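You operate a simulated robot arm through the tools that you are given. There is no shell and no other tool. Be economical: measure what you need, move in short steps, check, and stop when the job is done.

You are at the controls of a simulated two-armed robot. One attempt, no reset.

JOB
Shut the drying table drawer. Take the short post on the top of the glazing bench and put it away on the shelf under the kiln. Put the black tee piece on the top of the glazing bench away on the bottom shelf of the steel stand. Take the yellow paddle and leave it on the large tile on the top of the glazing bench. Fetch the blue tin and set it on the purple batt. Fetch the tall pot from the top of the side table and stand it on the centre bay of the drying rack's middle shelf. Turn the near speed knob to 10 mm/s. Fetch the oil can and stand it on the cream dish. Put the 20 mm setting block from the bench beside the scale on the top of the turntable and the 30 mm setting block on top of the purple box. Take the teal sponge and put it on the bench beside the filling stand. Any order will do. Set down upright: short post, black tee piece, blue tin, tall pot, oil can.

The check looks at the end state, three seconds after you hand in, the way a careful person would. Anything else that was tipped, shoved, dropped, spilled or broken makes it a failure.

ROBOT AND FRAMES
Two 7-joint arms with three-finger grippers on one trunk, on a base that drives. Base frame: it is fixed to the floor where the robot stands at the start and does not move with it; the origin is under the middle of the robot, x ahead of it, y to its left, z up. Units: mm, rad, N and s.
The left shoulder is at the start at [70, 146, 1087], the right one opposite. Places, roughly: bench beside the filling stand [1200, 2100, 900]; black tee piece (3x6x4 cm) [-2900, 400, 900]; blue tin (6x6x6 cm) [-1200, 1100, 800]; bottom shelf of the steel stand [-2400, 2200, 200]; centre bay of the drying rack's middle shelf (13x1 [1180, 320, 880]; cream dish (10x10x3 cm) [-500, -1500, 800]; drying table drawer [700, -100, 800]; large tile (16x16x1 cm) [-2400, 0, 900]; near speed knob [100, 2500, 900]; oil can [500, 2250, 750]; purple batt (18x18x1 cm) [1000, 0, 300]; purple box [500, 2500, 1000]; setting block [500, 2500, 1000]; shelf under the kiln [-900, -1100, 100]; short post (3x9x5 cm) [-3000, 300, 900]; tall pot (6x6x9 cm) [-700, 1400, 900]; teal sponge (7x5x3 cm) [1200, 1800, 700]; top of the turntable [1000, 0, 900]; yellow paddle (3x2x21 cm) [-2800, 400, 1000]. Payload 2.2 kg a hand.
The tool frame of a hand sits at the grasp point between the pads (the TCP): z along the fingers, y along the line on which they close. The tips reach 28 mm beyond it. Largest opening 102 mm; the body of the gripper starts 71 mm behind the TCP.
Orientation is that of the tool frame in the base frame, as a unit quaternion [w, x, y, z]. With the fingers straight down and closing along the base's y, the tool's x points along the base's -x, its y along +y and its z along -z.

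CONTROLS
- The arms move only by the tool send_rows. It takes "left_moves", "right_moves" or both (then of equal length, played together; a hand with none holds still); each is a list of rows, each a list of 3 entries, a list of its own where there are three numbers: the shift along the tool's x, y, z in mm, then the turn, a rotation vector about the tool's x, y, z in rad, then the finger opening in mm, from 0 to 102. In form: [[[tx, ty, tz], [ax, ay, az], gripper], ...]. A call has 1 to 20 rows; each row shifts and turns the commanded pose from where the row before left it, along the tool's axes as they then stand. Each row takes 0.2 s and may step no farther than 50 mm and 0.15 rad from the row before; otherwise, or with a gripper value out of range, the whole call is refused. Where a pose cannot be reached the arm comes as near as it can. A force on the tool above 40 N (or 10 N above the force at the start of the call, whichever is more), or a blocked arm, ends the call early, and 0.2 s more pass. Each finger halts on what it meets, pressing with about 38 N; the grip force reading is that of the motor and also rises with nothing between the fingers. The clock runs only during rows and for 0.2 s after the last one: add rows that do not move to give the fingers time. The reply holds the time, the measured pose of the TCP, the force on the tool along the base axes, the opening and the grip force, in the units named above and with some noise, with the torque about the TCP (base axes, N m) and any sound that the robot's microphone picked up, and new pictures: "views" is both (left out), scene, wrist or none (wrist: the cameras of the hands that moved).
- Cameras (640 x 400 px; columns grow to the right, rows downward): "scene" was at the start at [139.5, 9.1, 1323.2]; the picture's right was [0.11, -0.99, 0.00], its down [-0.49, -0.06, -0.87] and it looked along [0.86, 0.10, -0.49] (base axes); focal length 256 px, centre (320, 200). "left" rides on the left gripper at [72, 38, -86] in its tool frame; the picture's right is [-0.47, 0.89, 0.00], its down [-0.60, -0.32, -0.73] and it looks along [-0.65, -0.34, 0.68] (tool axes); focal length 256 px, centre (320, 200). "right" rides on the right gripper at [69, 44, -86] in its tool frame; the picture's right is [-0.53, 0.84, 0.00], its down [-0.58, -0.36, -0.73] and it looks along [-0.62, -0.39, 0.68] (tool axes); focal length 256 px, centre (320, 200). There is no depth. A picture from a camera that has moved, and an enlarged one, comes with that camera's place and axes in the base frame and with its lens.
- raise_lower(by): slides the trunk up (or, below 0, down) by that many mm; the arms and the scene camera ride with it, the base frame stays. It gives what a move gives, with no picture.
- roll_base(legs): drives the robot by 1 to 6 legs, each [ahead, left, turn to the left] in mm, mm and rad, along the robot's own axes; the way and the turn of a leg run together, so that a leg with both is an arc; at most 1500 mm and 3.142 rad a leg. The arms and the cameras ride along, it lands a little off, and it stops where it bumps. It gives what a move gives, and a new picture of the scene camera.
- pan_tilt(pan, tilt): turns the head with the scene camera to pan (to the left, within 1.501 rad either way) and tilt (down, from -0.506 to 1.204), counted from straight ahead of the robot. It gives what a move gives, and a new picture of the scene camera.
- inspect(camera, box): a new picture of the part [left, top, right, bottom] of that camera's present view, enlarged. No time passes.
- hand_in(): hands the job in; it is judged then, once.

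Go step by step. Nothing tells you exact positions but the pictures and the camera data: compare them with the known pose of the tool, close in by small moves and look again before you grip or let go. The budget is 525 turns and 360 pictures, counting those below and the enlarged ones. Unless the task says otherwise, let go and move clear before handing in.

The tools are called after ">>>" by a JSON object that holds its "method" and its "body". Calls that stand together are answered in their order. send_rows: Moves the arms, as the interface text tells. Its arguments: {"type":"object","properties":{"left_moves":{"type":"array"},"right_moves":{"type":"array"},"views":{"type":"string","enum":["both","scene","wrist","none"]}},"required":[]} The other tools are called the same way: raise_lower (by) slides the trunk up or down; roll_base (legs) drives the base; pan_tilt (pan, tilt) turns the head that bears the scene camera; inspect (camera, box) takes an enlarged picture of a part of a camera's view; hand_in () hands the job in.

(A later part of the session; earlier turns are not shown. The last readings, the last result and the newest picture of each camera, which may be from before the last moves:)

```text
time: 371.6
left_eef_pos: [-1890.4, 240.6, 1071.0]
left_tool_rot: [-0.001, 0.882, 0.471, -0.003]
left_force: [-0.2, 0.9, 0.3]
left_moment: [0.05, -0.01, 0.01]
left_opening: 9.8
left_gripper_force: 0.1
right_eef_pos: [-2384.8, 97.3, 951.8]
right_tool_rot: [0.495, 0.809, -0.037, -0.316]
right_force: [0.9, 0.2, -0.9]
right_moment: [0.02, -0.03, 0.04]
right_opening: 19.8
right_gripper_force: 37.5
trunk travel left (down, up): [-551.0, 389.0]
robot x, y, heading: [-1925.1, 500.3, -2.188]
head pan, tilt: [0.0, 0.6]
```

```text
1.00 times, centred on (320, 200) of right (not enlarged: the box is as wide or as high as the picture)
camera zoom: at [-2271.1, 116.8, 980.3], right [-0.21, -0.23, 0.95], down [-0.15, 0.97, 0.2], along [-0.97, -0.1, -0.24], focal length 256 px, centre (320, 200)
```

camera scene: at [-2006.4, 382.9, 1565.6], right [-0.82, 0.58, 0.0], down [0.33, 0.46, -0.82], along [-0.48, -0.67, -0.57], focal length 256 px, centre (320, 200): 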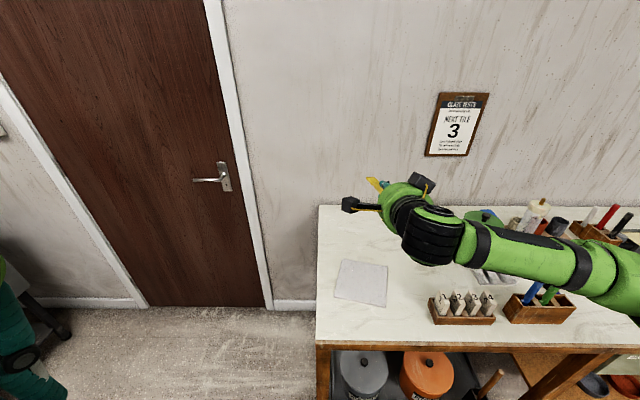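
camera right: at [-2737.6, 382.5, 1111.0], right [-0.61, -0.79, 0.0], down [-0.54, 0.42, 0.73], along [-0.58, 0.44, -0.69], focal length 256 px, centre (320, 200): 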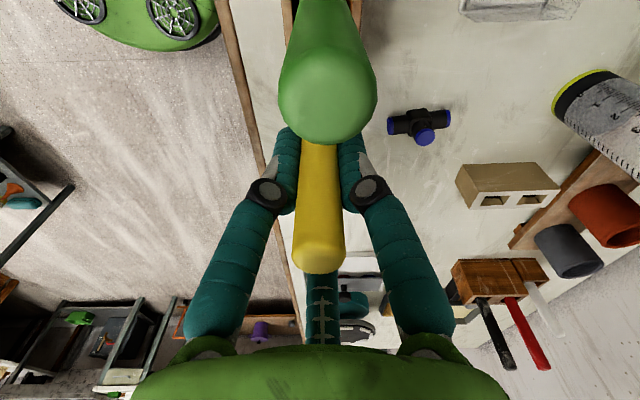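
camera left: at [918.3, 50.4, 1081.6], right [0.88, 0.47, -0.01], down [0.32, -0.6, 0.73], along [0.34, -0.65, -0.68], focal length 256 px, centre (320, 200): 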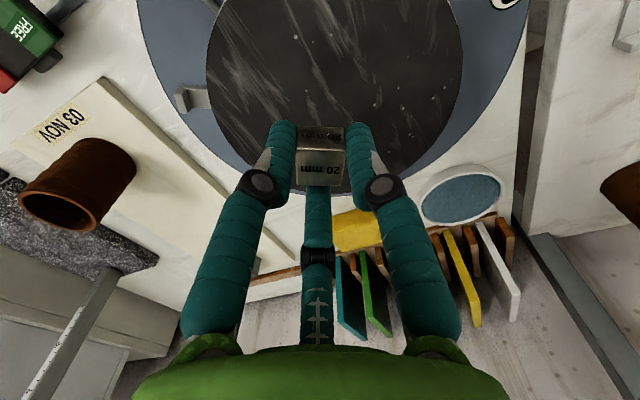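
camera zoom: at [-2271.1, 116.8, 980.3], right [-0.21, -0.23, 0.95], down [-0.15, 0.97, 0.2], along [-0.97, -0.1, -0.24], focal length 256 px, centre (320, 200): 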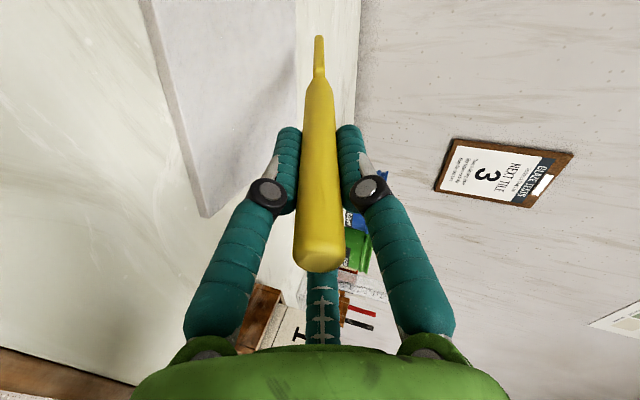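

>>> {"method": "raise_lower", "body": {"by": -8}}

>>> {"method": "raise_lower", "body": {"by": -6}}

```text
time: 372.1
left_eef_pos: [-1891.3, 241.3, 1063.0]
left_tool_rot: [-0.002, 0.882, 0.471, -0.003]
left_force: [0.1, 0.3, 0.3]
left_moment: [-0.03, 0.0, 0.01]
left_opening: 10.1
left_gripper_force: 0.0
right_eef_pos: [-2382.7, 98.1, 942.8]
right_tool_rot: [0.495, 0.808, -0.036, -0.317]
right_force: [0.5, 0.1, -1.2]
right_moment: [0.04, -0.02, 0.02]
right_opening: 19.7
right_gripper_force: 38.0
trunk travel left (down, up): [-543.0, 397.0]
robot x, y, heading: [-1925.9, 497.0, -2.187]
head pan, tilt: [0.0, 0.6]
```

```text
time: 372.7
left_eef_pos: [-1892.3, 241.1, 1057.6]
left_tool_rot: [-0.001, 0.882, 0.471, -0.003]
left_force: [0.1, 0.3, -0.3]
left_moment: [-0.03, 0.01, 0.0]
left_opening: 10.1
left_gripper_force: 0.1
right_eef_pos: [-2383.6, 96.5, 937.5]
right_tool_rot: [0.495, 0.808, -0.037, -0.317]
right_force: [-0.5, 0.2, 0.6]
right_moment: [0.02, 0.01, 0.01]
right_opening: 19.7
right_gripper_force: 37.8
trunk travel left (down, up): [-537.0, 403.0]
robot x, y, heading: [-1924.8, 495.7, -2.188]
head pan, tilt: [0.0, 0.6]
```

>>> {"method": "raise_lower", "body": {"by": -8}}

>>> {"method": "raise_lower", "body": {"by": -7}}

```text
time: 373.2
left_eef_pos: [-1893.2, 241.2, 1048.7]
left_tool_rot: [-0.002, 0.882, 0.471, -0.003]
left_force: [0.4, -1.3, -0.9]
left_moment: [0.02, 0.02, 0.0]
left_opening: 10.0
left_gripper_force: 0.1
right_eef_pos: [-2384.9, 98.1, 929.1]
right_tool_rot: [0.495, 0.808, -0.037, -0.317]
right_force: [0.3, -0.2, -0.2]
right_moment: [0.06, -0.04, -0.02]
right_opening: 19.4
right_gripper_force: 38.3
trunk travel left (down, up): [-529.0, 411.0]
robot x, y, heading: [-1923.3, 496.2, -2.183]
head pan, tilt: [0.0, 0.6]
```

```text
time: 373.8
left_eef_pos: [-1891.6, 240.6, 1041.8]
left_tool_rot: [-0.003, 0.882, 0.471, -0.003]
left_force: [0.4, -0.2, 0.3]
left_moment: [0.02, 0.01, 0.01]
left_opening: 10.1
left_gripper_force: 0.1
right_eef_pos: [-2384.5, 99.1, 922.8]
right_tool_rot: [0.494, 0.809, -0.037, -0.316]
right_force: [-0.8, 0.8, 0.1]
right_moment: [0.01, -0.03, 0.02]
right_opening: 19.7
right_gripper_force: 38.0
trunk travel left (down, up): [-522.0, 418.0]
robot x, y, heading: [-1925.9, 493.3, -2.185]
head pan, tilt: [0.0, 0.6]
```

>>> {"method": "inspect", "body": {"camera": "right", "box": [100, 0, 500, 300]}}

>>> {"method": "inspect", "body": {"camera": "scene", "box": [300, 80, 480, 230]}}

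```text
1.33 times, centred on (300, 150) of right
camera zoom: at [-2271.1, 116.8, 951.3], right [-0.21, -0.23, 0.95], down [-0.15, 0.97, 0.2], along [-0.97, -0.1, -0.24], focal length 341 px, centre (347, 267)
```

zoom: 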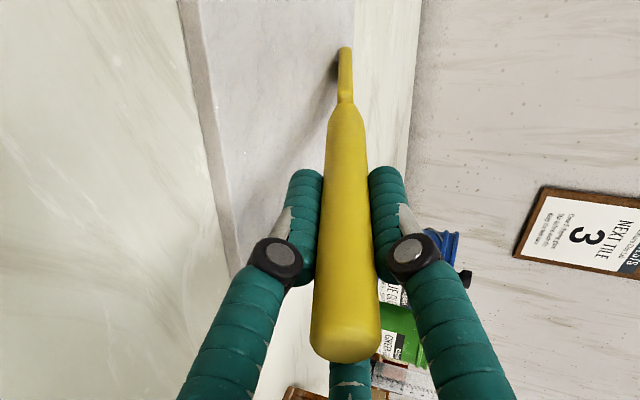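

```text
2.67 times, centred on (390, 155) of scene
camera zoom: at [-2005.5, 382.8, 1212.6], right [-0.82, 0.58, 0.0], down [0.33, 0.46, -0.83], along [-0.48, -0.67, -0.56], focal length 682 px, centre (133, 320)
```

zoom: 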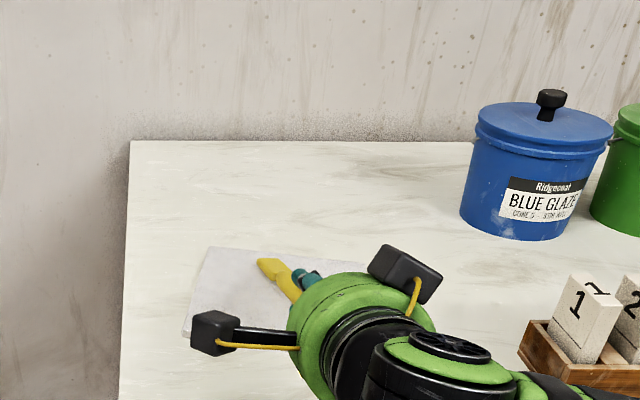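

Nearly touching (shadow closing). Continue down in small steps.

>>> {"method": "roll_base", "body": {"legs": [[12, 0, 0]]}}

>>> {"method": "raise_lower", "body": {"by": -5}}

>>> {"method": "raise_lower", "body": {"by": -5}}

```text
time: 374.6
left_eef_pos: [-1897.4, 232.1, 1041.9]
left_tool_rot: [-0.001, 0.882, 0.471, -0.003]
left_force: [-0.1, 0.3, -0.2]
left_moment: [0.02, 0.01, 0.02]
left_opening: 10.0
left_gripper_force: 0.0
right_eef_pos: [-2390.6, 89.0, 921.8]
right_tool_rot: [0.495, 0.809, -0.037, -0.316]
right_force: [-0.3, 0.4, -0.9]
right_moment: [-0.01, 0.01, -0.02]
right_opening: 19.5
right_gripper_force: 38.2
trunk travel left (down, up): [-522.0, 418.0]
robot x, y, heading: [-1930.6, 487.3, -2.186]
head pan, tilt: [0.0, 0.6]
camera scene: at [-2011.9, 373.6, 1212.7], right [-0.82, 0.58, 0.0], down [0.33, 0.46, -0.83], along [-0.48, -0.67, -0.56], focal length 256 px, centre (320, 200)
```

scene: 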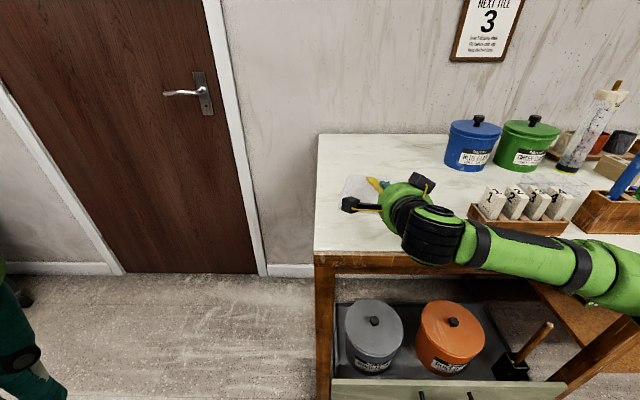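

```text
time: 375.1
left_eef_pos: [-1897.3, 232.0, 1036.1]
left_tool_rot: [-0.001, 0.882, 0.471, -0.003]
left_force: [-0.1, 0.8, -0.2]
left_moment: [0.02, 0.03, 0.05]
left_opening: 10.0
left_gripper_force: 0.0
right_eef_pos: [-2391.0, 88.7, 920.0]
right_tool_rot: [0.496, 0.807, -0.036, -0.318]
right_force: [-0.6, -0.2, 5.0]
right_moment: [-0.61, 0.41, -0.09]
right_opening: 19.9
right_gripper_force: 38.0
trunk travel left (down, up): [-517.0, 423.0]
robot x, y, heading: [-1931.0, 489.0, -2.191]
head pan, tilt: [0.0, 0.6]
```

```text
time: 375.6
left_eef_pos: [-1895.8, 233.4, 1031.8]
left_tool_rot: [0.0, 0.882, 0.47, -0.003]
left_force: [0.8, -0.5, -0.7]
left_moment: [0.01, 0.01, -0.03]
left_opening: 9.9
left_gripper_force: 0.0
right_eef_pos: [-2389.9, 89.7, 916.7]
right_tool_rot: [0.498, 0.806, -0.037, -0.318]
right_force: [-0.2, 1.2, 12.6]
right_moment: [-1.54, 1.0, -0.09]
right_opening: 20.0
right_gripper_force: 37.8
trunk travel left (down, up): [-512.0, 428.0]
robot x, y, heading: [-1930.2, 485.7, -2.188]
head pan, tilt: [0.0, 0.6]
```

Far end touches the tile. Release and withdraw along the tool axis.

>>> {"method": "send_rows", "body": {"right_moves": [[[0, 0, 0], [0, 0, 0], 24], [[0, 0, 0], [0, 0, 0], 36], [[0, 0, 0], [0, 0, 0], 50], [[0, 0, 0], [0, 0, 0], 50], [[0, 0, -20], [0, 0, 0], 50], [[0, 0, -40], [0, 0, 0], 50], [[0, 0, -40], [0, 0, 0], 50]], "views": "scene"}}

>>> {"method": "inspect", "body": {"camera": "right", "box": [0, 0, 640, 400]}}

```text
time: 377.2
left_eef_pos: [-1898.0, 231.7, 1031.9]
left_tool_rot: [-0.001, 0.882, 0.471, -0.002]
left_force: [0.1, 0.1, 0.0]
left_moment: [-0.02, 0.03, 0.01]
left_opening: 10.0
left_gripper_force: 0.1
right_eef_pos: [-2335.1, 167.0, 942.6]
right_tool_rot: [0.494, 0.809, -0.036, -0.317]
right_force: [0.6, 0.0, 0.4]
right_moment: [0.01, -0.02, 0.02]
right_opening: 50.1
right_gripper_force: 0.6
trunk travel left (down, up): [-512.0, 428.0]
robot x, y, heading: [-1932.2, 490.4, -2.183]
head pan, tilt: [0.0, 0.6]
camera scene: at [-2011.8, 373.6, 1202.7], right [-0.82, 0.58, 0.0], down [0.33, 0.46, -0.83], along [-0.48, -0.67, -0.56], focal length 256 px, centre (320, 200)
```

scene: 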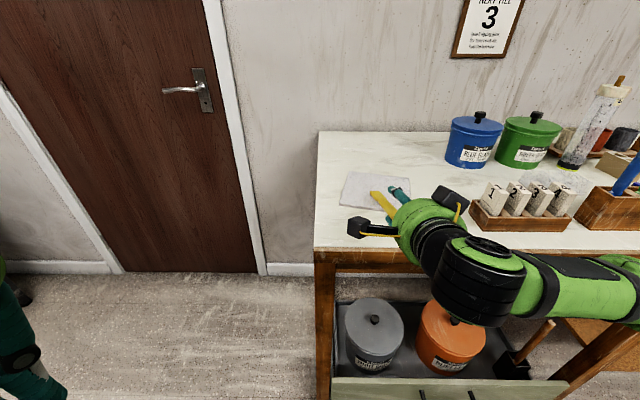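

```text
1.00 times, centred on (320, 200) of right (not enlarged: the box is as wide or as high as the picture)
camera zoom: at [-2222.4, 184.6, 971.5], right [-0.21, -0.23, 0.95], down [-0.15, 0.97, 0.2], along [-0.97, -0.1, -0.24], focal length 256 px, centre (320, 200)
```

zoom: 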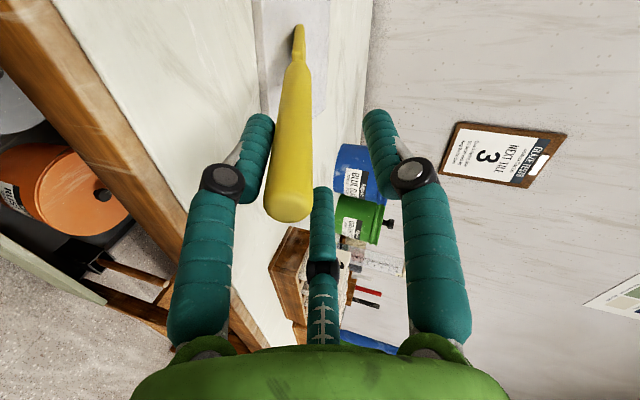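

>>> {"method": "inspect", "body": {"camera": "scene", "box": [320, 140, 500, 260]}}

```text
3.33 times, centred on (410, 200) of scene
camera zoom: at [-2011.8, 373.6, 1202.7], right [-0.82, 0.58, 0.0], down [0.33, 0.46, -0.83], along [-0.48, -0.67, -0.56], focal length 852 px, centre (20, 200)
```

zoom: 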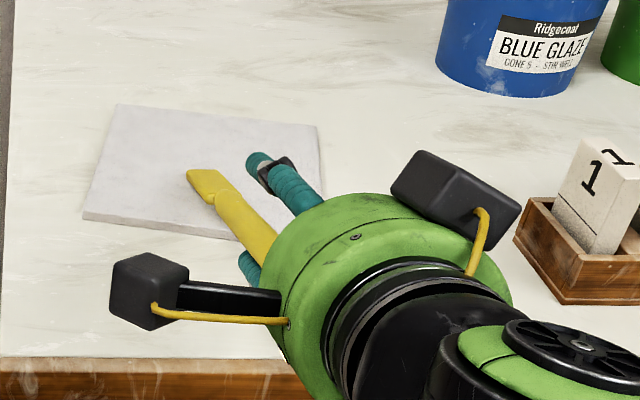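

The paddle was dragged back, riding on a finger beneath it. Close again to regain it.

>>> {"method": "send_rows", "body": {"right_moves": [[[0, 0, 0], [0, 0, 0], 30], [[0, 0, 0], [0, 0, 0], 12], [[0, 0, 0], [0, 0, 0], 12], [[0, 0, 0], [0, 0, 0], 12]], "views": "wrist"}}

```text
time: 378.2
left_eef_pos: [-1898.0, 230.1, 1030.7]
left_tool_rot: [-0.002, 0.882, 0.471, -0.003]
left_force: [0.0, -0.5, 0.3]
left_moment: [-0.02, 0.0, -0.02]
left_opening: 10.1
left_gripper_force: 0.1
right_eef_pos: [-2336.6, 165.8, 942.6]
right_tool_rot: [0.494, 0.809, -0.037, -0.317]
right_force: [-0.3, 0.0, -1.3]
right_moment: [0.04, -0.02, 0.01]
right_opening: 19.5
right_gripper_force: 37.9
trunk travel left (down, up): [-512.0, 428.0]
robot x, y, heading: [-1933.5, 486.3, -2.184]
head pan, tilt: [0.0, 0.6]
camera right: at [-2222.8, 183.8, 971.4], right [-0.21, -0.23, 0.95], down [-0.15, 0.97, 0.2], along [-0.97, -0.1, -0.24], focal length 256 px, centre (320, 200)
```

right: 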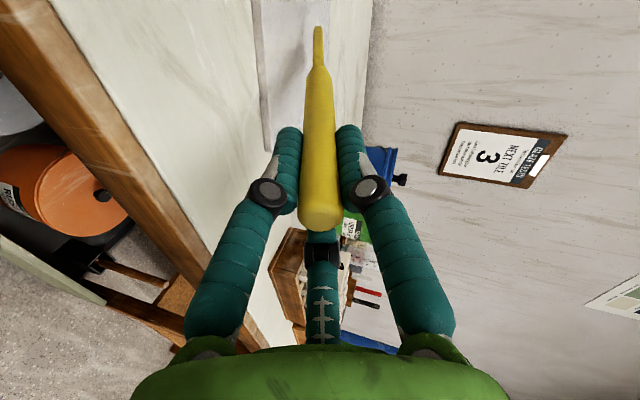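

>>> {"method": "raise_lower", "body": {"by": 30}}

>>> {"method": "send_rows", "body": {"right_moves": [[[0, 0, 0], [0, 0, 0.131], 12], [[0, 0, 0], [0, 0, 0.131], 12], [[0, 0, 0], [0, 0, 0.131], 12], [[0, 0, 0], [0, 0, 0.131], 12]], "views": "none"}}

>>> {"method": "roll_base", "body": {"legs": [[100, 0, 0]]}}

>>> {"method": "inspect", "body": {"camera": "scene", "box": [300, 100, 480, 220]}}

```text
time: 379.0
left_eef_pos: [-1898.9, 230.8, 1061.2]
left_tool_rot: [-0.002, 0.882, 0.471, -0.001]
left_force: [-0.4, -0.2, -0.2]
left_moment: [-0.02, 0.04, 0.0]
left_opening: 9.8
left_gripper_force: 0.0
right_eef_pos: [-2336.0, 165.4, 972.8]
right_tool_rot: [0.495, 0.809, -0.037, -0.317]
right_force: [1.0, 0.0, -0.5]
right_moment: [0.02, -0.01, 0.0]
right_opening: 19.7
right_gripper_force: 38.3
trunk travel left (down, up): [-542.0, 398.0]
robot x, y, heading: [-1933.2, 487.3, -2.191]
head pan, tilt: [0.0, 0.6]
```

```text
time: 380.0
left_eef_pos: [-1898.6, 230.2, 1061.9]
left_tool_rot: [-0.001, 0.882, 0.471, -0.003]
left_force: [-0.7, -0.2, 0.1]
left_moment: [0.01, 0.02, 0.0]
left_opening: 10.1
left_gripper_force: 0.0
right_eef_pos: [-2336.0, 164.2, 972.8]
right_tool_rot: [0.56, 0.771, -0.246, -0.177]
right_force: [0.0, -0.4, -0.3]
right_moment: [0.05, -0.02, -0.01]
right_opening: 19.6
right_gripper_force: 38.0
trunk travel left (down, up): [-542.0, 398.0]
robot x, y, heading: [-1931.9, 485.0, -2.187]
head pan, tilt: [0.0, 0.6]
```

```text
time: 381.1
left_eef_pos: [-1955.7, 149.4, 1062.2]
left_tool_rot: [-0.002, 0.883, 0.47, -0.004]
left_force: [-0.2, 0.2, 0.8]
left_moment: [0.02, -0.02, -0.03]
left_opening: 10.1
left_gripper_force: 0.0
right_eef_pos: [-2393.8, 84.7, 972.6]
right_tool_rot: [0.559, 0.772, -0.245, -0.178]
right_force: [-0.1, 0.0, -0.1]
right_moment: [0.02, 0.0, -0.02]
right_opening: 19.8
right_gripper_force: 37.9
trunk travel left (down, up): [-542.0, 398.0]
robot x, y, heading: [-1988.4, 406.0, -2.189]
head pan, tilt: [0.0, 0.6]
camera scene: at [-2069.5, 292.2, 1232.6], right [-0.82, 0.58, 0.0], down [0.33, 0.46, -0.83], along [-0.48, -0.67, -0.56], focal length 256 px, centre (320, 200)
```

scene: 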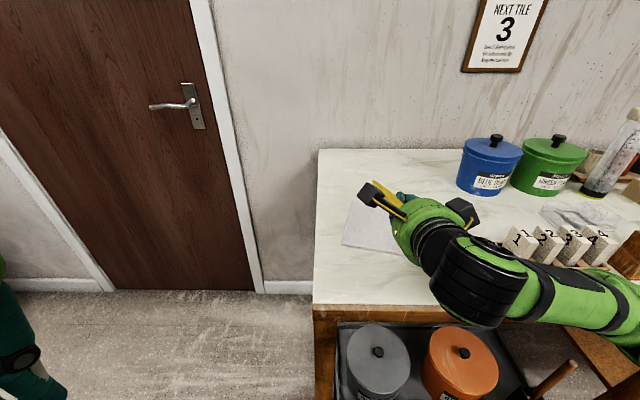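

```text
3.33 times, centred on (390, 160) of scene
camera zoom: at [-2069.5, 292.2, 1232.6], right [-0.82, 0.58, 0.0], down [0.33, 0.46, -0.83], along [-0.48, -0.67, -0.56], focal length 852 px, centre (87, 333)
```

zoom: 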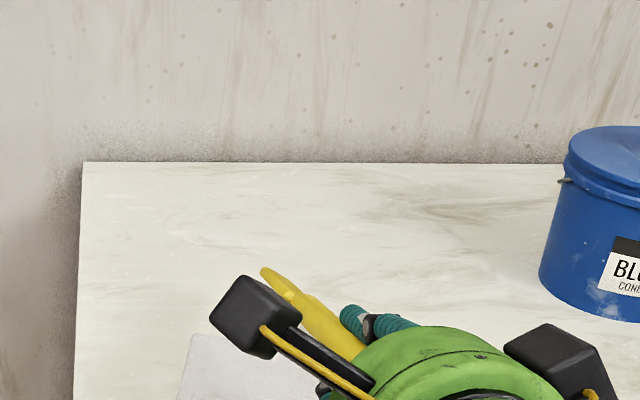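

>>> {"method": "raise_lower", "body": {"by": -38}}

>>> {"method": "raise_lower", "body": {"by": -6}}

>>> {"method": "raise_lower", "body": {"by": -5}}

```text
time: 382.0
left_eef_pos: [-1954.8, 151.1, 1023.7]
left_tool_rot: [-0.001, 0.883, 0.469, -0.001]
left_force: [-0.1, 0.4, -0.4]
left_moment: [-0.04, 0.03, 0.0]
left_opening: 10.1
left_gripper_force: 0.1
right_eef_pos: [-2393.6, 84.7, 933.4]
right_tool_rot: [0.56, 0.771, -0.246, -0.177]
right_force: [-0.3, 0.6, -0.7]
right_moment: [0.03, -0.02, -0.04]
right_opening: 19.3
right_gripper_force: 37.7
trunk travel left (down, up): [-504.0, 436.0]
robot x, y, heading: [-1989.7, 404.6, -2.19]
head pan, tilt: [0.0, 0.6]
```

```text
time: 382.5
left_eef_pos: [-1955.8, 150.4, 1018.3]
left_tool_rot: [-0.002, 0.882, 0.471, -0.003]
left_force: [-0.5, -0.1, 0.4]
left_moment: [-0.02, -0.02, -0.01]
left_opening: 9.9
left_gripper_force: 0.1
right_eef_pos: [-2393.4, 84.8, 929.3]
right_tool_rot: [0.56, 0.771, -0.246, -0.178]
right_force: [0.3, -0.8, -0.8]
right_moment: [0.03, -0.04, 0.01]
right_opening: 19.5
right_gripper_force: 37.8
trunk travel left (down, up): [-498.0, 442.0]
robot x, y, heading: [-1988.7, 404.8, -2.19]
head pan, tilt: [0.0, 0.6]
```

```text
time: 383.1
left_eef_pos: [-1955.1, 150.0, 1012.3]
left_tool_rot: [-0.002, 0.883, 0.47, -0.002]
left_force: [-0.8, 0.0, -0.1]
left_moment: [0.01, 0.0, -0.02]
left_opening: 10.1
left_gripper_force: 0.0
right_eef_pos: [-2394.3, 84.6, 924.0]
right_tool_rot: [0.56, 0.771, -0.245, -0.178]
right_force: [0.0, -0.3, 1.8]
right_moment: [-0.34, 0.22, 0.08]
right_opening: 19.7
right_gripper_force: 37.7
trunk travel left (down, up): [-493.0, 447.0]
robot x, y, heading: [-1990.3, 407.0, -2.185]
head pan, tilt: [0.0, 0.6]
```

Far end touching again, with the single finger on top this time. Open and wait, then check before withdrawing.

>>> {"method": "send_rows", "body": {"right_moves": [[[0, 0, 0], [0, 0, 0], 30], [[0, 0, 0], [0, 0, 0], 50], [[0, 0, 0], [0, 0, 0], 66], [[0, 0, 0], [0, 0, 0], 66], [[0, 0, 0], [0, 0, 0], 66]], "views": "wrist"}}

```text
time: 384.2
left_eef_pos: [-1956.3, 150.1, 1012.4]
left_tool_rot: [-0.001, 0.883, 0.47, -0.003]
left_force: [0.0, 0.4, 0.6]
left_moment: [0.0, 0.01, 0.02]
left_opening: 10.0
left_gripper_force: 0.1
right_eef_pos: [-2393.7, 84.7, 924.3]
right_tool_rot: [0.56, 0.771, -0.246, -0.177]
right_force: [0.8, -0.2, 0.2]
right_moment: [0.01, 0.02, 0.0]
right_opening: 65.9
right_gripper_force: 0.2
trunk travel left (down, up): [-493.0, 447.0]
robot x, y, heading: [-1986.7, 409.2, -2.189]
head pan, tilt: [0.0, 0.6]
camera right: at [-2297.7, 100.2, 990.8], right [-0.59, 0.09, 0.8], down [0.0, 0.99, -0.12], along [-0.81, -0.07, -0.58], focal length 256 px, centre (320, 200)
```

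right: 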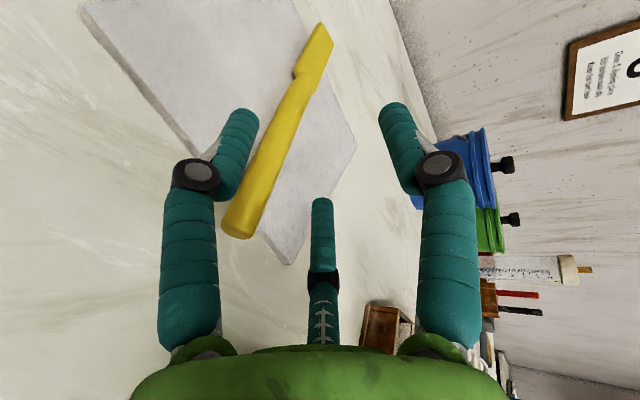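

The paddle lies across the tile. Lift straight up with the trunk, clear of it.

>>> {"method": "raise_lower", "body": {"by": 100}}

>>> {"method": "roll_base", "body": {"legs": [[-200, 0, 0]]}}

>>> {"method": "inspect", "body": {"camera": "scene", "box": [280, 140, 460, 270]}}

```text
time: 385.6
left_eef_pos: [-1956.0, 149.7, 1111.8]
left_tool_rot: [-0.003, 0.883, 0.47, -0.003]
left_force: [0.7, -1.2, -0.4]
left_moment: [-0.02, -0.04, 0.01]
left_opening: 10.1
left_gripper_force: 0.1
right_eef_pos: [-2393.3, 83.3, 1022.7]
right_tool_rot: [0.56, 0.771, -0.246, -0.178]
right_force: [-0.3, 0.5, 0.5]
right_moment: [-0.03, 0.03, 0.0]
right_opening: 66.1
right_gripper_force: 0.0
trunk travel left (down, up): [-593.0, 347.0]
robot x, y, heading: [-1990.5, 405.3, -2.188]
head pan, tilt: [0.0, 0.6]
```

```text
time: 387.2
left_eef_pos: [-1840.7, 312.3, 1112.2]
left_tool_rot: [-0.002, 0.883, 0.47, -0.002]
left_force: [0.6, -0.2, -0.7]
left_moment: [-0.02, -0.01, 0.02]
left_opening: 10.0
left_gripper_force: 0.1
right_eef_pos: [-2278.1, 247.1, 1024.2]
right_tool_rot: [0.56, 0.771, -0.247, -0.178]
right_force: [0.2, 0.6, -0.5]
right_moment: [0.02, -0.02, 0.01]
right_opening: 65.7
right_gripper_force: 0.1
trunk travel left (down, up): [-593.0, 347.0]
robot x, y, heading: [-1877.0, 567.9, -2.184]
head pan, tilt: [0.0, 0.6]
camera scene: at [-1954.9, 454.4, 1283.5], right [-0.82, 0.58, 0.0], down [0.33, 0.46, -0.82], along [-0.48, -0.67, -0.57], focal length 256 px, centre (320, 200)
```

scene: 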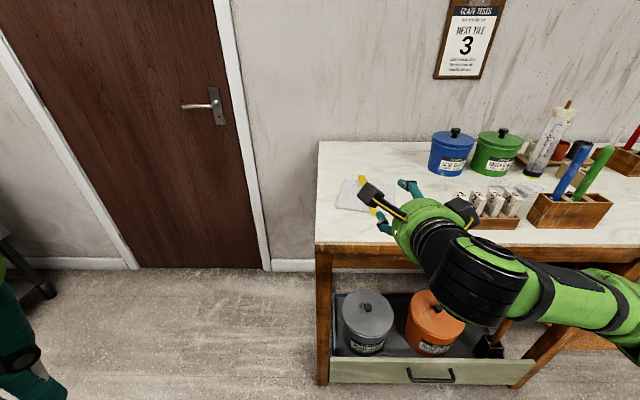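

```text
3.08 times, centred on (370, 205) of scene
camera zoom: at [-1954.9, 454.4, 1283.5], right [-0.82, 0.58, 0.0], down [0.33, 0.46, -0.82], along [-0.48, -0.67, -0.57], focal length 786 px, centre (166, 185)
```

zoom: 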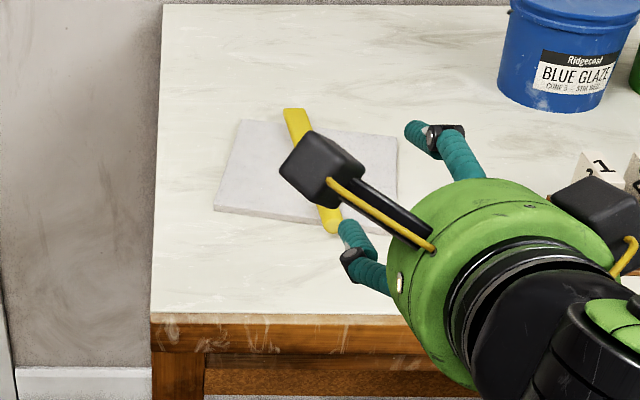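

Paddle rests across the tile. Restore the right hand to pointing down.

>>> {"method": "send_rows", "body": {"right_moves": [[[0, 0, -10], [0, 0, -0.131], 60], [[0, 0, -10], [0, 0, -0.131], 60], [[0, 0, -10], [0, 0, -0.131], 60], [[0, 0, -10], [0, 0, -0.131], 60], [[0, 0, -10], [0.12, 0.07, 0], 60], [[0, 0, -10], [0.12, 0.07, 0], 60], [[0, 0, -10], [0.12, 0.07, 0], 60], [[0, 0, -10], [0.12, 0.07, 0], 60], [[0, 0, -10], [0.12, 0.07, 0], 60], [[0, 0, -10], [0.12, 0.07, 0], 60], [[0, 0, -10], [0.12, 0.07, 0], 60], [[0, 0, -10], [0.12, 0.07, 0], 60], [[0, 0, -10], [0.12, 0.07, 0], 60]], "views": "none"}}

>>> {"method": "send_rows", "body": {"right_moves": [[[0, 0, 0], [0, 0, -0.131], 60], [[0, 0, 0], [0, 0, -0.131], 60], [[0, 0, 0], [0, 0, -0.131], 60], [[0, 0, 0], [0, 0, -0.131], 60], [[0, 0, 0], [0, 0, -0.131], 60], [[0, 0, 0], [0, 0, -0.131], 60], [[0, 0, 0], [0, 0, -0.131], 60], [[0, 0, 0], [0, 0, -0.131], 60]], "views": "none"}}

```text
time: 390.0
left_eef_pos: [-1840.4, 312.8, 1113.0]
left_tool_rot: [-0.001, 0.882, 0.471, -0.003]
left_force: [-0.7, -0.5, -0.7]
left_moment: [0.02, 0.02, -0.04]
left_opening: 10.0
left_gripper_force: 0.0
right_eef_pos: [-2233.8, 290.2, 1106.5]
right_tool_rot: [0.001, 0.999, -0.044, 0.002]
right_force: [0.3, 0.1, -0.8]
right_moment: [0.01, 0.02, -0.02]
right_opening: 59.7
right_gripper_force: 0.2
right hand out of reach, approached as far as the arm can: row 1, 2, 3, 4
trunk travel left (down, up): [-593.0, 347.0]
robot x, y, heading: [-1875.6, 572.6, -2.186]
head pan, tilt: [0.0, 0.6]
```

```text
time: 391.8
left_eef_pos: [-1841.5, 313.0, 1112.2]
left_tool_rot: [-0.002, 0.883, 0.47, -0.003]
left_force: [0.2, 0.3, 0.3]
left_moment: [0.0, 0.0, 0.0]
left_opening: 9.8
left_gripper_force: 0.0
right_eef_pos: [-2233.0, 291.1, 1106.5]
right_tool_rot: [0.003, 0.887, 0.462, 0.0]
right_force: [0.2, -0.1, -0.3]
right_moment: [0.02, -0.01, -0.01]
right_opening: 59.8
right_gripper_force: 0.1
trunk travel left (down, up): [-593.0, 347.0]
robot x, y, heading: [-1875.2, 572.0, -2.189]
head pan, tilt: [0.0, 0.6]
```

Drive right along the bench toward the post and tee.

>>> {"method": "roll_base", "body": {"legs": [[0, -672, 0], [230, 0, 0]]}}

>>> {"method": "pan_tilt", "body": {"pan": -0.2, "tilt": 0.7}}

```text
time: 396.8
left_eef_pos: [-2514.5, 508.0, 1113.4]
left_tool_rot: [-0.002, 0.882, 0.47, -0.002]
left_force: [0.0, -0.3, 0.5]
left_moment: [0.0, 0.0, 0.0]
left_opening: 10.1
left_gripper_force: 0.2
right_eef_pos: [-2907.9, 486.7, 1107.4]
right_tool_rot: [0.002, 0.887, 0.461, -0.001]
right_force: [-0.6, 0.3, 1.0]
right_moment: [-0.01, 0.01, -0.02]
right_opening: 59.9
right_gripper_force: 0.0
trunk travel left (down, up): [-593.0, 347.0]
robot x, y, heading: [-2551.0, 766.7, -2.19]
head pan, tilt: [0.0, 0.6]
camera scene: at [-2628.2, 649.6, 1283.7], right [-0.82, 0.58, 0.0], down [0.33, 0.46, -0.83], along [-0.48, -0.67, -0.56], focal length 256 px, centre (320, 200)
```

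scene: 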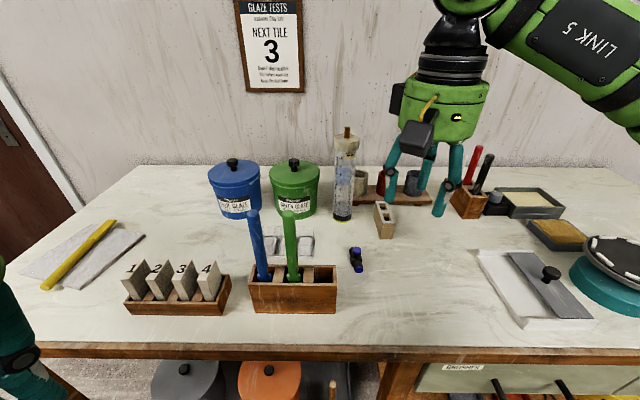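

```text
time: 397.5
left_eef_pos: [-2514.3, 507.6, 1111.9]
left_tool_rot: [-0.001, 0.883, 0.47, -0.002]
left_force: [0.5, 0.3, -0.6]
left_moment: [0.0, -0.02, 0.01]
left_opening: 10.1
left_gripper_force: 0.0
right_eef_pos: [-2908.0, 484.9, 1106.2]
right_tool_rot: [0.003, 0.888, 0.461, -0.001]
right_force: [0.4, -0.2, -0.6]
right_moment: [0.01, 0.0, 0.0]
right_opening: 60.2
right_gripper_force: 0.1
trunk travel left (down, up): [-593.0, 347.0]
robot x, y, heading: [-2544.0, 761.2, -2.189]
head pan, tilt: [-0.201, 0.7]
camera scene: at [-2639.7, 662.6, 1274.9], right [-0.69, 0.73, 0.0], down [0.47, 0.44, -0.76], along [-0.56, -0.52, -0.64], focal length 256 px, centre (320, 200)
```

scene: 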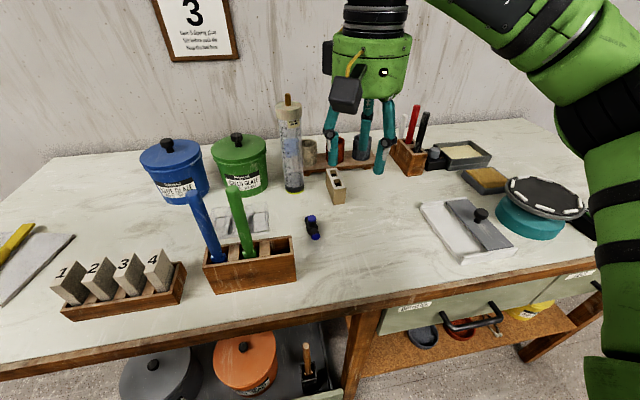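

Post at about (-3043,343), tee near (-2908,391). Move the right hand over the post with a 0.25 rad backward lean for reach.

>>> {"method": "send_rows", "body": {"right_moves": [[[-39, -6, 0], [0, -0.125, 0], 70], [[-38.5, -6, 5], [0, -0.125, 0], 70], [[-37.8, -6, 9.6], [0, 0, 0], 70], [[-37.8, -5, 9.6], [0, 0, 0], 70], [[-37.8, -5, 9.6], [0, 0, 0], 70], [[8, 0, 40], [0, 0, 0], 70]], "views": "wrist"}}

```text
time: 398.9
left_eef_pos: [-2518.2, 508.2, 1113.2]
left_tool_rot: [-0.001, 0.883, 0.47, -0.001]
left_force: [-0.4, -0.2, -0.1]
left_moment: [0.0, 0.0, -0.04]
left_opening: 10.2
left_gripper_force: 0.1
right_eef_pos: [-3045.1, 341.2, 1066.2]
right_tool_rot: [0.061, 0.881, 0.457, -0.111]
right_force: [-0.6, 0.3, 0.2]
right_moment: [-0.03, -0.06, -0.03]
right_opening: 69.8
right_gripper_force: 0.0
trunk travel left (down, up): [-593.0, 347.0]
robot x, y, heading: [-2549.5, 766.4, -2.189]
head pan, tilt: [-0.201, 0.7]
camera right: at [-2960.0, 388.9, 1131.1], right [0.39, -0.91, 0.14], down [-0.52, -0.1, 0.85], along [-0.76, -0.41, -0.51], focal length 256 px, centre (320, 200)
```

right: 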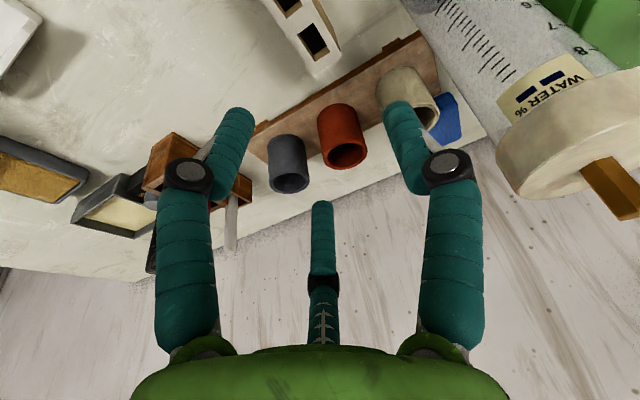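

>>> {"method": "send_rows", "body": {"right_moves": [[[39.7, 0, -10], [0, 0, 0], 70], [[9.9, 0, 38.8], [0, 0, 0], 70], [[9.9, 0, 38.8], [0, 0, 0], 70]], "views": "wrist"}}

```text
time: 399.7
left_eef_pos: [-2514.8, 506.9, 1113.2]
left_tool_rot: [0.0, 0.883, 0.47, -0.002]
left_force: [-0.2, -0.4, 0.2]
left_moment: [-0.04, -0.02, 0.02]
left_opening: 10.0
left_gripper_force: 0.1
right_eef_pos: [-3020.8, 375.1, 985.4]
right_tool_rot: [0.061, 0.88, 0.457, -0.112]
right_force: [0.1, 0.3, -0.5]
right_moment: [0.01, 0.01, -0.05]
right_opening: 70.0
right_gripper_force: 0.0
trunk travel left (down, up): [-593.0, 347.0]
robot x, y, heading: [-2550.5, 766.0, -2.18]
head pan, tilt: [-0.201, 0.7]
camera right: at [-2935.6, 421.7, 1051.9], right [0.39, -0.91, 0.14], down [-0.52, -0.09, 0.85], along [-0.76, -0.41, -0.51], focal length 256 px, centre (320, 200)
```

right: 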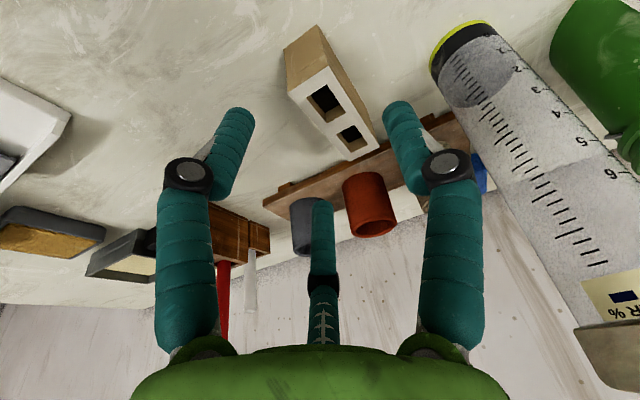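

Post centre (-3037,341), long axis straight ahead — good for the three-finger pinch. Descend and grip.

>>> {"method": "send_rows", "body": {"right_moves": [[[-8, 3.2, 43.3], [0, 0, 0], 70], [[-8, 3.2, 38], [0, 0, 0], 70], [[0, 0, 0], [0, 0, 0], 70]], "views": "wrist"}}

```text
time: 400.5
left_eef_pos: [-2513.8, 508.6, 1112.7]
left_tool_rot: [-0.002, 0.882, 0.47, -0.003]
left_force: [-0.4, 0.3, 0.0]
left_moment: [-0.05, -0.01, 0.0]
left_opening: 10.4
left_gripper_force: 0.0
right_eef_pos: [-3035.6, 340.9, 911.3]
right_tool_rot: [0.06, 0.88, 0.457, -0.112]
right_force: [0.5, -0.6, 0.3]
right_moment: [-0.07, -0.01, 0.01]
right_opening: 69.9
right_gripper_force: 0.1
trunk travel left (down, up): [-593.0, 347.0]
robot x, y, heading: [-2547.1, 766.0, -2.185]
head pan, tilt: [-0.201, 0.7]
camera right: at [-2950.1, 388.2, 976.6], right [0.39, -0.91, 0.14], down [-0.52, -0.09, 0.85], along [-0.76, -0.41, -0.51], focal length 256 px, centre (320, 200)
```

right: 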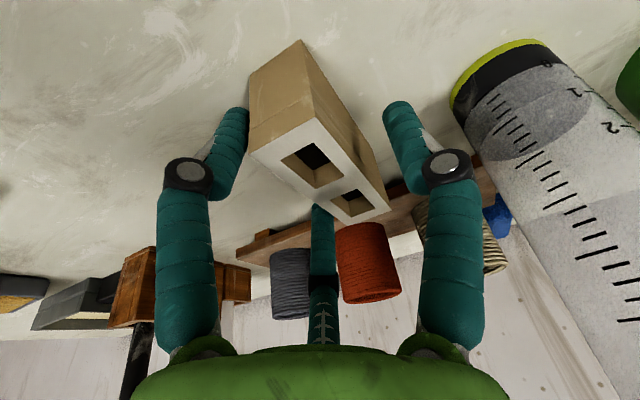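

>>> {"method": "send_rows", "body": {"right_moves": [[[1, -7, 4], [0, 0, 0], 70], [[0, 0, 0], [0, 0, 0], 50], [[0, 0, 0], [0, 0, 0], 30], [[0, 0, 0], [0, 0, 0], 15], [[0, 0, 0], [0, 0, 0], 15], [[0, 0, 0], [0, 0, 0], 15]], "views": "wrist"}}

```text
time: 401.9
left_eef_pos: [-2514.0, 507.1, 1113.2]
left_tool_rot: [-0.001, 0.883, 0.47, -0.003]
left_force: [0.9, -0.8, 0.5]
left_moment: [0.0, 0.02, -0.01]
left_opening: 10.5
left_gripper_force: 0.1
right_eef_pos: [-3041.8, 345.4, 907.0]
right_tool_rot: [0.061, 0.88, 0.458, -0.112]
right_force: [0.8, -0.7, 1.4]
right_moment: [-0.1, 0.06, 0.0]
right_opening: 42.9
right_gripper_force: 38.4
trunk travel left (down, up): [-593.0, 347.0]
robot x, y, heading: [-2547.0, 762.0, -2.19]
head pan, tilt: [-0.201, 0.7]
camera right: at [-2955.7, 391.9, 973.0], right [0.39, -0.91, 0.14], down [-0.52, -0.09, 0.85], along [-0.76, -0.41, -0.51], focal length 256 px, centre (320, 200)
```

right: 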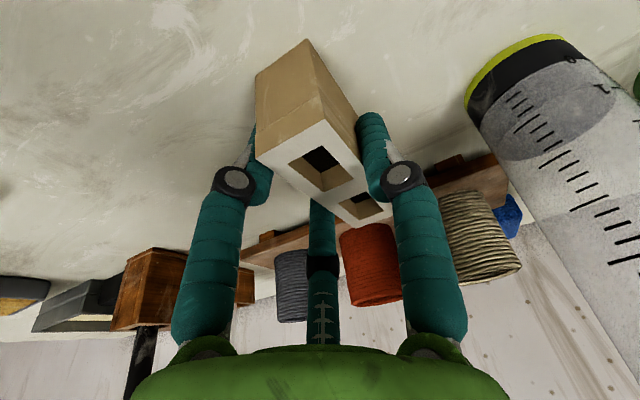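

Gripped. Lift and bring it back.

>>> {"method": "send_rows", "body": {"right_moves": [[[-5, 0, -19.4], [0, 0, 0], 15], [[-9.9, 0, -38.8], [0, 0, 0], 15], [[-9.9, 0, -38.8], [0, 0, 0], 15], [[-9.9, 0, -38.8], [0, 0, 0], 15], [[38, 0, -9.6], [0, 0, 0], 15], [[38, 0, -9.6], [0, 0, 0], 15], [[38, 0, -9.6], [0, 0, 0], 15], [[38, 0, -9.6], [0, 0, 0], 15], [[38, 0, -9.6], [0, 0, 0], 15]], "views": "wrist"}}

```text
time: 403.9
left_eef_pos: [-2513.8, 508.0, 1113.0]
left_tool_rot: [-0.001, 0.882, 0.47, -0.002]
left_force: [0.5, -0.8, 0.0]
left_moment: [0.01, 0.01, -0.03]
left_opening: 10.0
left_gripper_force: 0.0
right_eef_pos: [-2927.2, 505.6, 1047.3]
right_tool_rot: [0.06, 0.881, 0.456, -0.111]
right_force: [-0.5, -0.4, -1.5]
right_moment: [-0.01, 0.01, 0.02]
right_opening: 42.7
right_gripper_force: 38.2
trunk travel left (down, up): [-593.0, 347.0]
robot x, y, heading: [-2549.7, 763.2, -2.192]
head pan, tilt: [-0.201, 0.7]
camera right: at [-2840.8, 553.9, 1112.8], right [0.39, -0.91, 0.14], down [-0.52, -0.09, 0.85], along [-0.76, -0.41, -0.51], focal length 256 px, centre (320, 200)
```

right: 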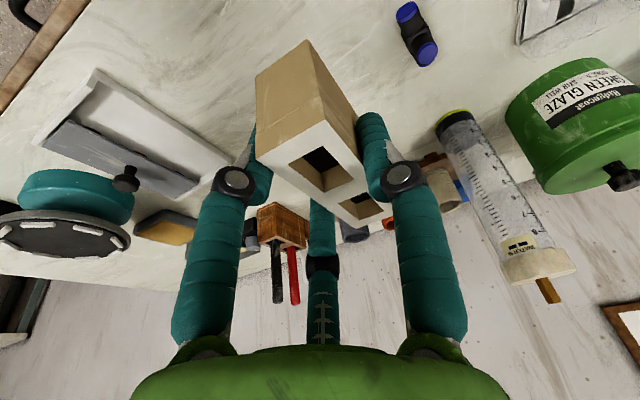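

Post held upright. Roll right to bring the tee in front of the left hand.

>>> {"method": "roll_base", "body": {"legs": [[0, -231, 0]]}}

>>> {"method": "send_rows", "body": {"left_moves": [[[-40, 0, 0], [0, 0, 0], 30], [[-40, 0, 10], [0, 0, 0], 50], [[-40, 0, 20], [0, 0, 0], 60], [[-40, 0, 25], [0, 0, 0], 60], [[-30, 0, 30], [0, 0, 0], 60]], "views": "wrist"}}

```text
time: 405.6
left_eef_pos: [-2701.0, 639.7, 1112.8]
left_tool_rot: [-0.001, 0.883, 0.47, -0.003]
left_force: [-0.4, -0.3, 0.3]
left_moment: [0.01, -0.05, 0.01]
left_opening: 9.9
left_gripper_force: 0.1
right_eef_pos: [-3115.7, 637.9, 1046.8]
right_tool_rot: [0.059, 0.881, 0.457, -0.112]
right_force: [0.3, -0.4, -0.6]
right_moment: [0.02, 0.04, 0.0]
right_opening: 43.0
right_gripper_force: 38.0
trunk travel left (down, up): [-593.0, 347.0]
robot x, y, heading: [-2738.5, 897.7, -2.187]
head pan, tilt: [-0.201, 0.7]
camera scene: at [-2826.5, 795.4, 1274.9], right [-0.68, 0.73, 0.0], down [0.47, 0.44, -0.76], along [-0.56, -0.52, -0.64], focal length 256 px, centre (320, 200)
```

scene: 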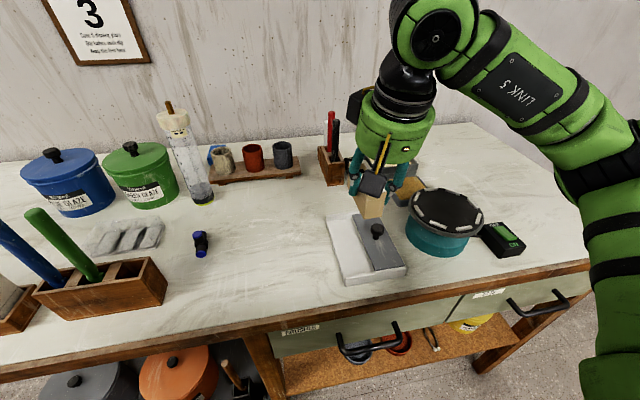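

```text
time: 406.9
left_eef_pos: [-2809.3, 480.3, 1027.7]
left_tool_rot: [-0.001, 0.883, 0.469, -0.001]
left_force: [0.0, -0.1, 0.1]
left_moment: [0.02, 0.02, 0.02]
left_opening: 59.8
left_gripper_force: 0.1
right_eef_pos: [-3115.9, 636.8, 1044.7]
right_tool_rot: [0.06, 0.881, 0.456, -0.111]
right_force: [0.0, 0.3, -1.5]
right_moment: [0.05, -0.02, 0.01]
right_opening: 43.1
right_gripper_force: 37.6
trunk travel left (down, up): [-593.0, 347.0]
robot x, y, heading: [-2738.6, 896.6, -2.18]
head pan, tilt: [-0.201, 0.7]
camera left: at [-2738.0, 518.5, 1113.6], right [0.47, -0.88, 0.0], down [-0.6, -0.32, 0.73], along [-0.65, -0.35, -0.68], focal length 256 px, centre (320, 200)
```

left: 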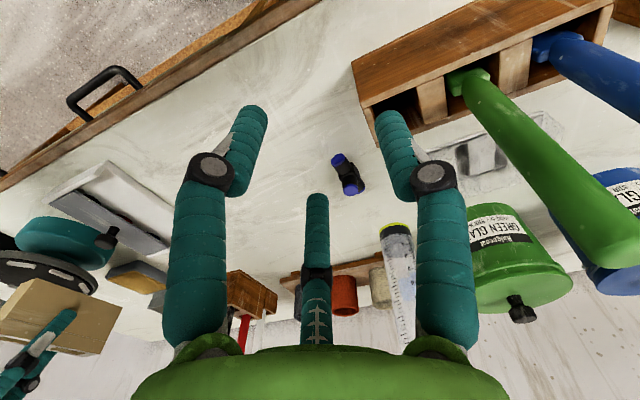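

>>> {"method": "send_rows", "body": {"left_moves": [[[-41, -8.7, 10], [0, 0, 0], 60], [[-41, -8.7, 20], [0, 0, 0], 60], [[-41, -8.6, 25], [0, 0, 0], 60]], "views": "none"}}

>>> {"method": "inspect", "body": {"camera": "left", "box": [200, 50, 440, 200]}}

```text
time: 407.6
left_eef_pos: [-2902.5, 389.7, 973.4]
left_tool_rot: [-0.002, 0.883, 0.47, -0.002]
left_force: [-0.5, -0.5, -0.5]
left_moment: [0.05, -0.02, 0.01]
left_opening: 60.1
left_gripper_force: 0.0
right_eef_pos: [-3116.4, 635.5, 1046.5]
right_tool_rot: [0.06, 0.88, 0.458, -0.111]
right_force: [-0.4, -0.4, -0.9]
right_moment: [0.05, -0.02, -0.01]
right_opening: 43.0
right_gripper_force: 37.8
trunk travel left (down, up): [-593.0, 347.0]
robot x, y, heading: [-2734.0, 895.1, -2.193]
head pan, tilt: [-0.201, 0.7]
```

```text
2.67 times, centred on (320, 125) of left
camera zoom: at [-2829.8, 429.3, 1058.0], right [0.48, -0.88, 0.0], down [-0.6, -0.33, 0.73], along [-0.65, -0.35, -0.68], focal length 683 px, centre (320, 400)
```

zoom: 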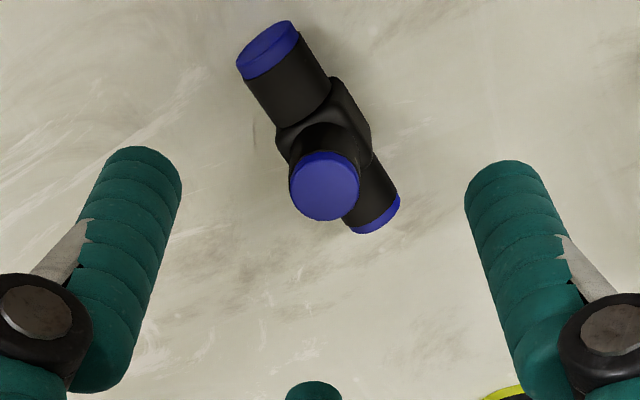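

Tee stands with its branch up, main tube pointing ahead; centre (-2906,387). Descend and grip.

>>> {"method": "send_rows", "body": {"left_moves": [[[-5, -1, 30], [0, 0, 0], 60], [[0, 0, 30], [0, 0, 0], 60], [[0, 0, 8], [0, 0, 0], 60]], "views": "wrist"}}

```text
time: 408.4
left_eef_pos: [-2903.0, 391.2, 906.0]
left_tool_rot: [-0.002, 0.883, 0.469, -0.002]
left_force: [1.6, -0.1, -0.3]
left_moment: [0.02, 0.02, -0.01]
left_opening: 60.0
left_gripper_force: 0.1
right_eef_pos: [-3114.8, 640.0, 1046.5]
right_tool_rot: [0.06, 0.88, 0.457, -0.112]
right_force: [0.3, 0.8, -1.1]
right_moment: [0.01, -0.03, -0.02]
right_opening: 42.9
right_gripper_force: 37.4
trunk travel left (down, up): [-593.0, 347.0]
robot x, y, heading: [-2739.6, 897.9, -2.19]
head pan, tilt: [-0.201, 0.7]
camera left: at [-2831.6, 429.3, 991.4], right [0.47, -0.88, 0.0], down [-0.6, -0.32, 0.73], along [-0.65, -0.35, -0.68], focal length 256 px, centre (320, 200)
```

left: 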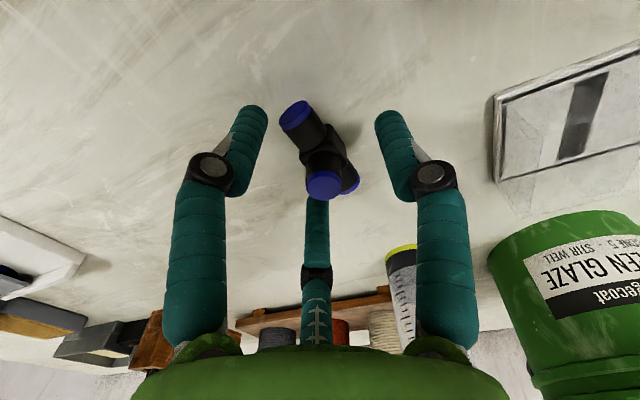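

>>> {"method": "send_rows", "body": {"left_moves": [[[0, 0, 4], [0, 0, 0], 60], [[0, 0, 0], [0, 0, 0], 40], [[0, 0, 0], [0, 0, 0], 20], [[0, 0, 0], [0, 0, 0], 10], [[0, 0, 0], [0, 0, 0], 10]], "views": "wrist"}}

```text
time: 409.6
left_eef_pos: [-2903.3, 390.6, 901.3]
left_tool_rot: [-0.001, 0.883, 0.47, -0.003]
left_force: [0.7, 1.2, 0.2]
left_moment: [0.0, 0.0, -0.01]
left_opening: 25.9
left_gripper_force: 38.2
right_eef_pos: [-3115.6, 637.8, 1046.5]
right_tool_rot: [0.061, 0.88, 0.457, -0.112]
right_force: [-0.2, -0.1, -1.4]
right_moment: [0.02, -0.02, 0.01]
right_opening: 42.8
right_gripper_force: 37.9
trunk travel left (down, up): [-593.0, 347.0]
robot x, y, heading: [-2736.7, 896.6, -2.187]
head pan, tilt: [-0.201, 0.7]
camera left: at [-2831.6, 428.9, 987.7], right [0.47, -0.88, 0.0], down [-0.6, -0.32, 0.73], along [-0.65, -0.35, -0.68], focal length 256 px, centre (320, 200)
```

left: 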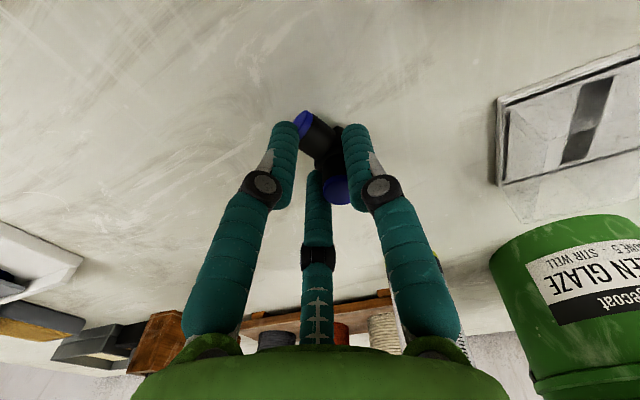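

>>> {"method": "send_rows", "body": {"left_moves": [[[0, 0, -20], [0, 0, 0], 10], [[0, 0, -40], [0, 0, 0], 10], [[0, 0, -40], [0, 0, 0], 10], [[0, 0, -40], [0, 0, 0], 10]], "views": "wrist"}}

```text
time: 410.6
left_eef_pos: [-2892.5, 393.2, 1034.7]
left_tool_rot: [-0.002, 0.883, 0.469, -0.004]
left_force: [0.4, 0.0, 0.4]
left_moment: [0.0, 0.02, 0.0]
left_opening: 25.7
left_gripper_force: 38.2
left hand out of reach, approached as far as the arm can: row 4
right_eef_pos: [-3115.1, 639.4, 1047.0]
right_tool_rot: [0.061, 0.88, 0.457, -0.111]
right_force: [0.8, 0.8, -1.0]
right_moment: [0.03, 0.0, -0.02]
right_opening: 42.6
right_gripper_force: 38.1
trunk travel left (down, up): [-593.0, 347.0]
robot x, y, heading: [-2734.5, 899.1, -2.187]
head pan, tilt: [-0.201, 0.7]
camera left: at [-2820.2, 431.7, 1121.3], right [0.48, -0.88, 0.0], down [-0.59, -0.32, 0.74], along [-0.65, -0.35, -0.68], focal length 256 px, centre (320, 200)
```

left: 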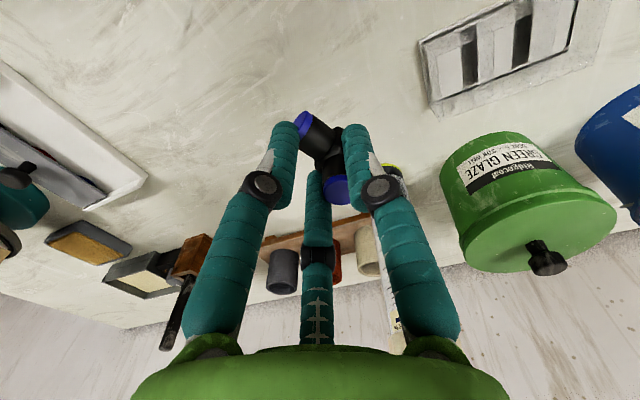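

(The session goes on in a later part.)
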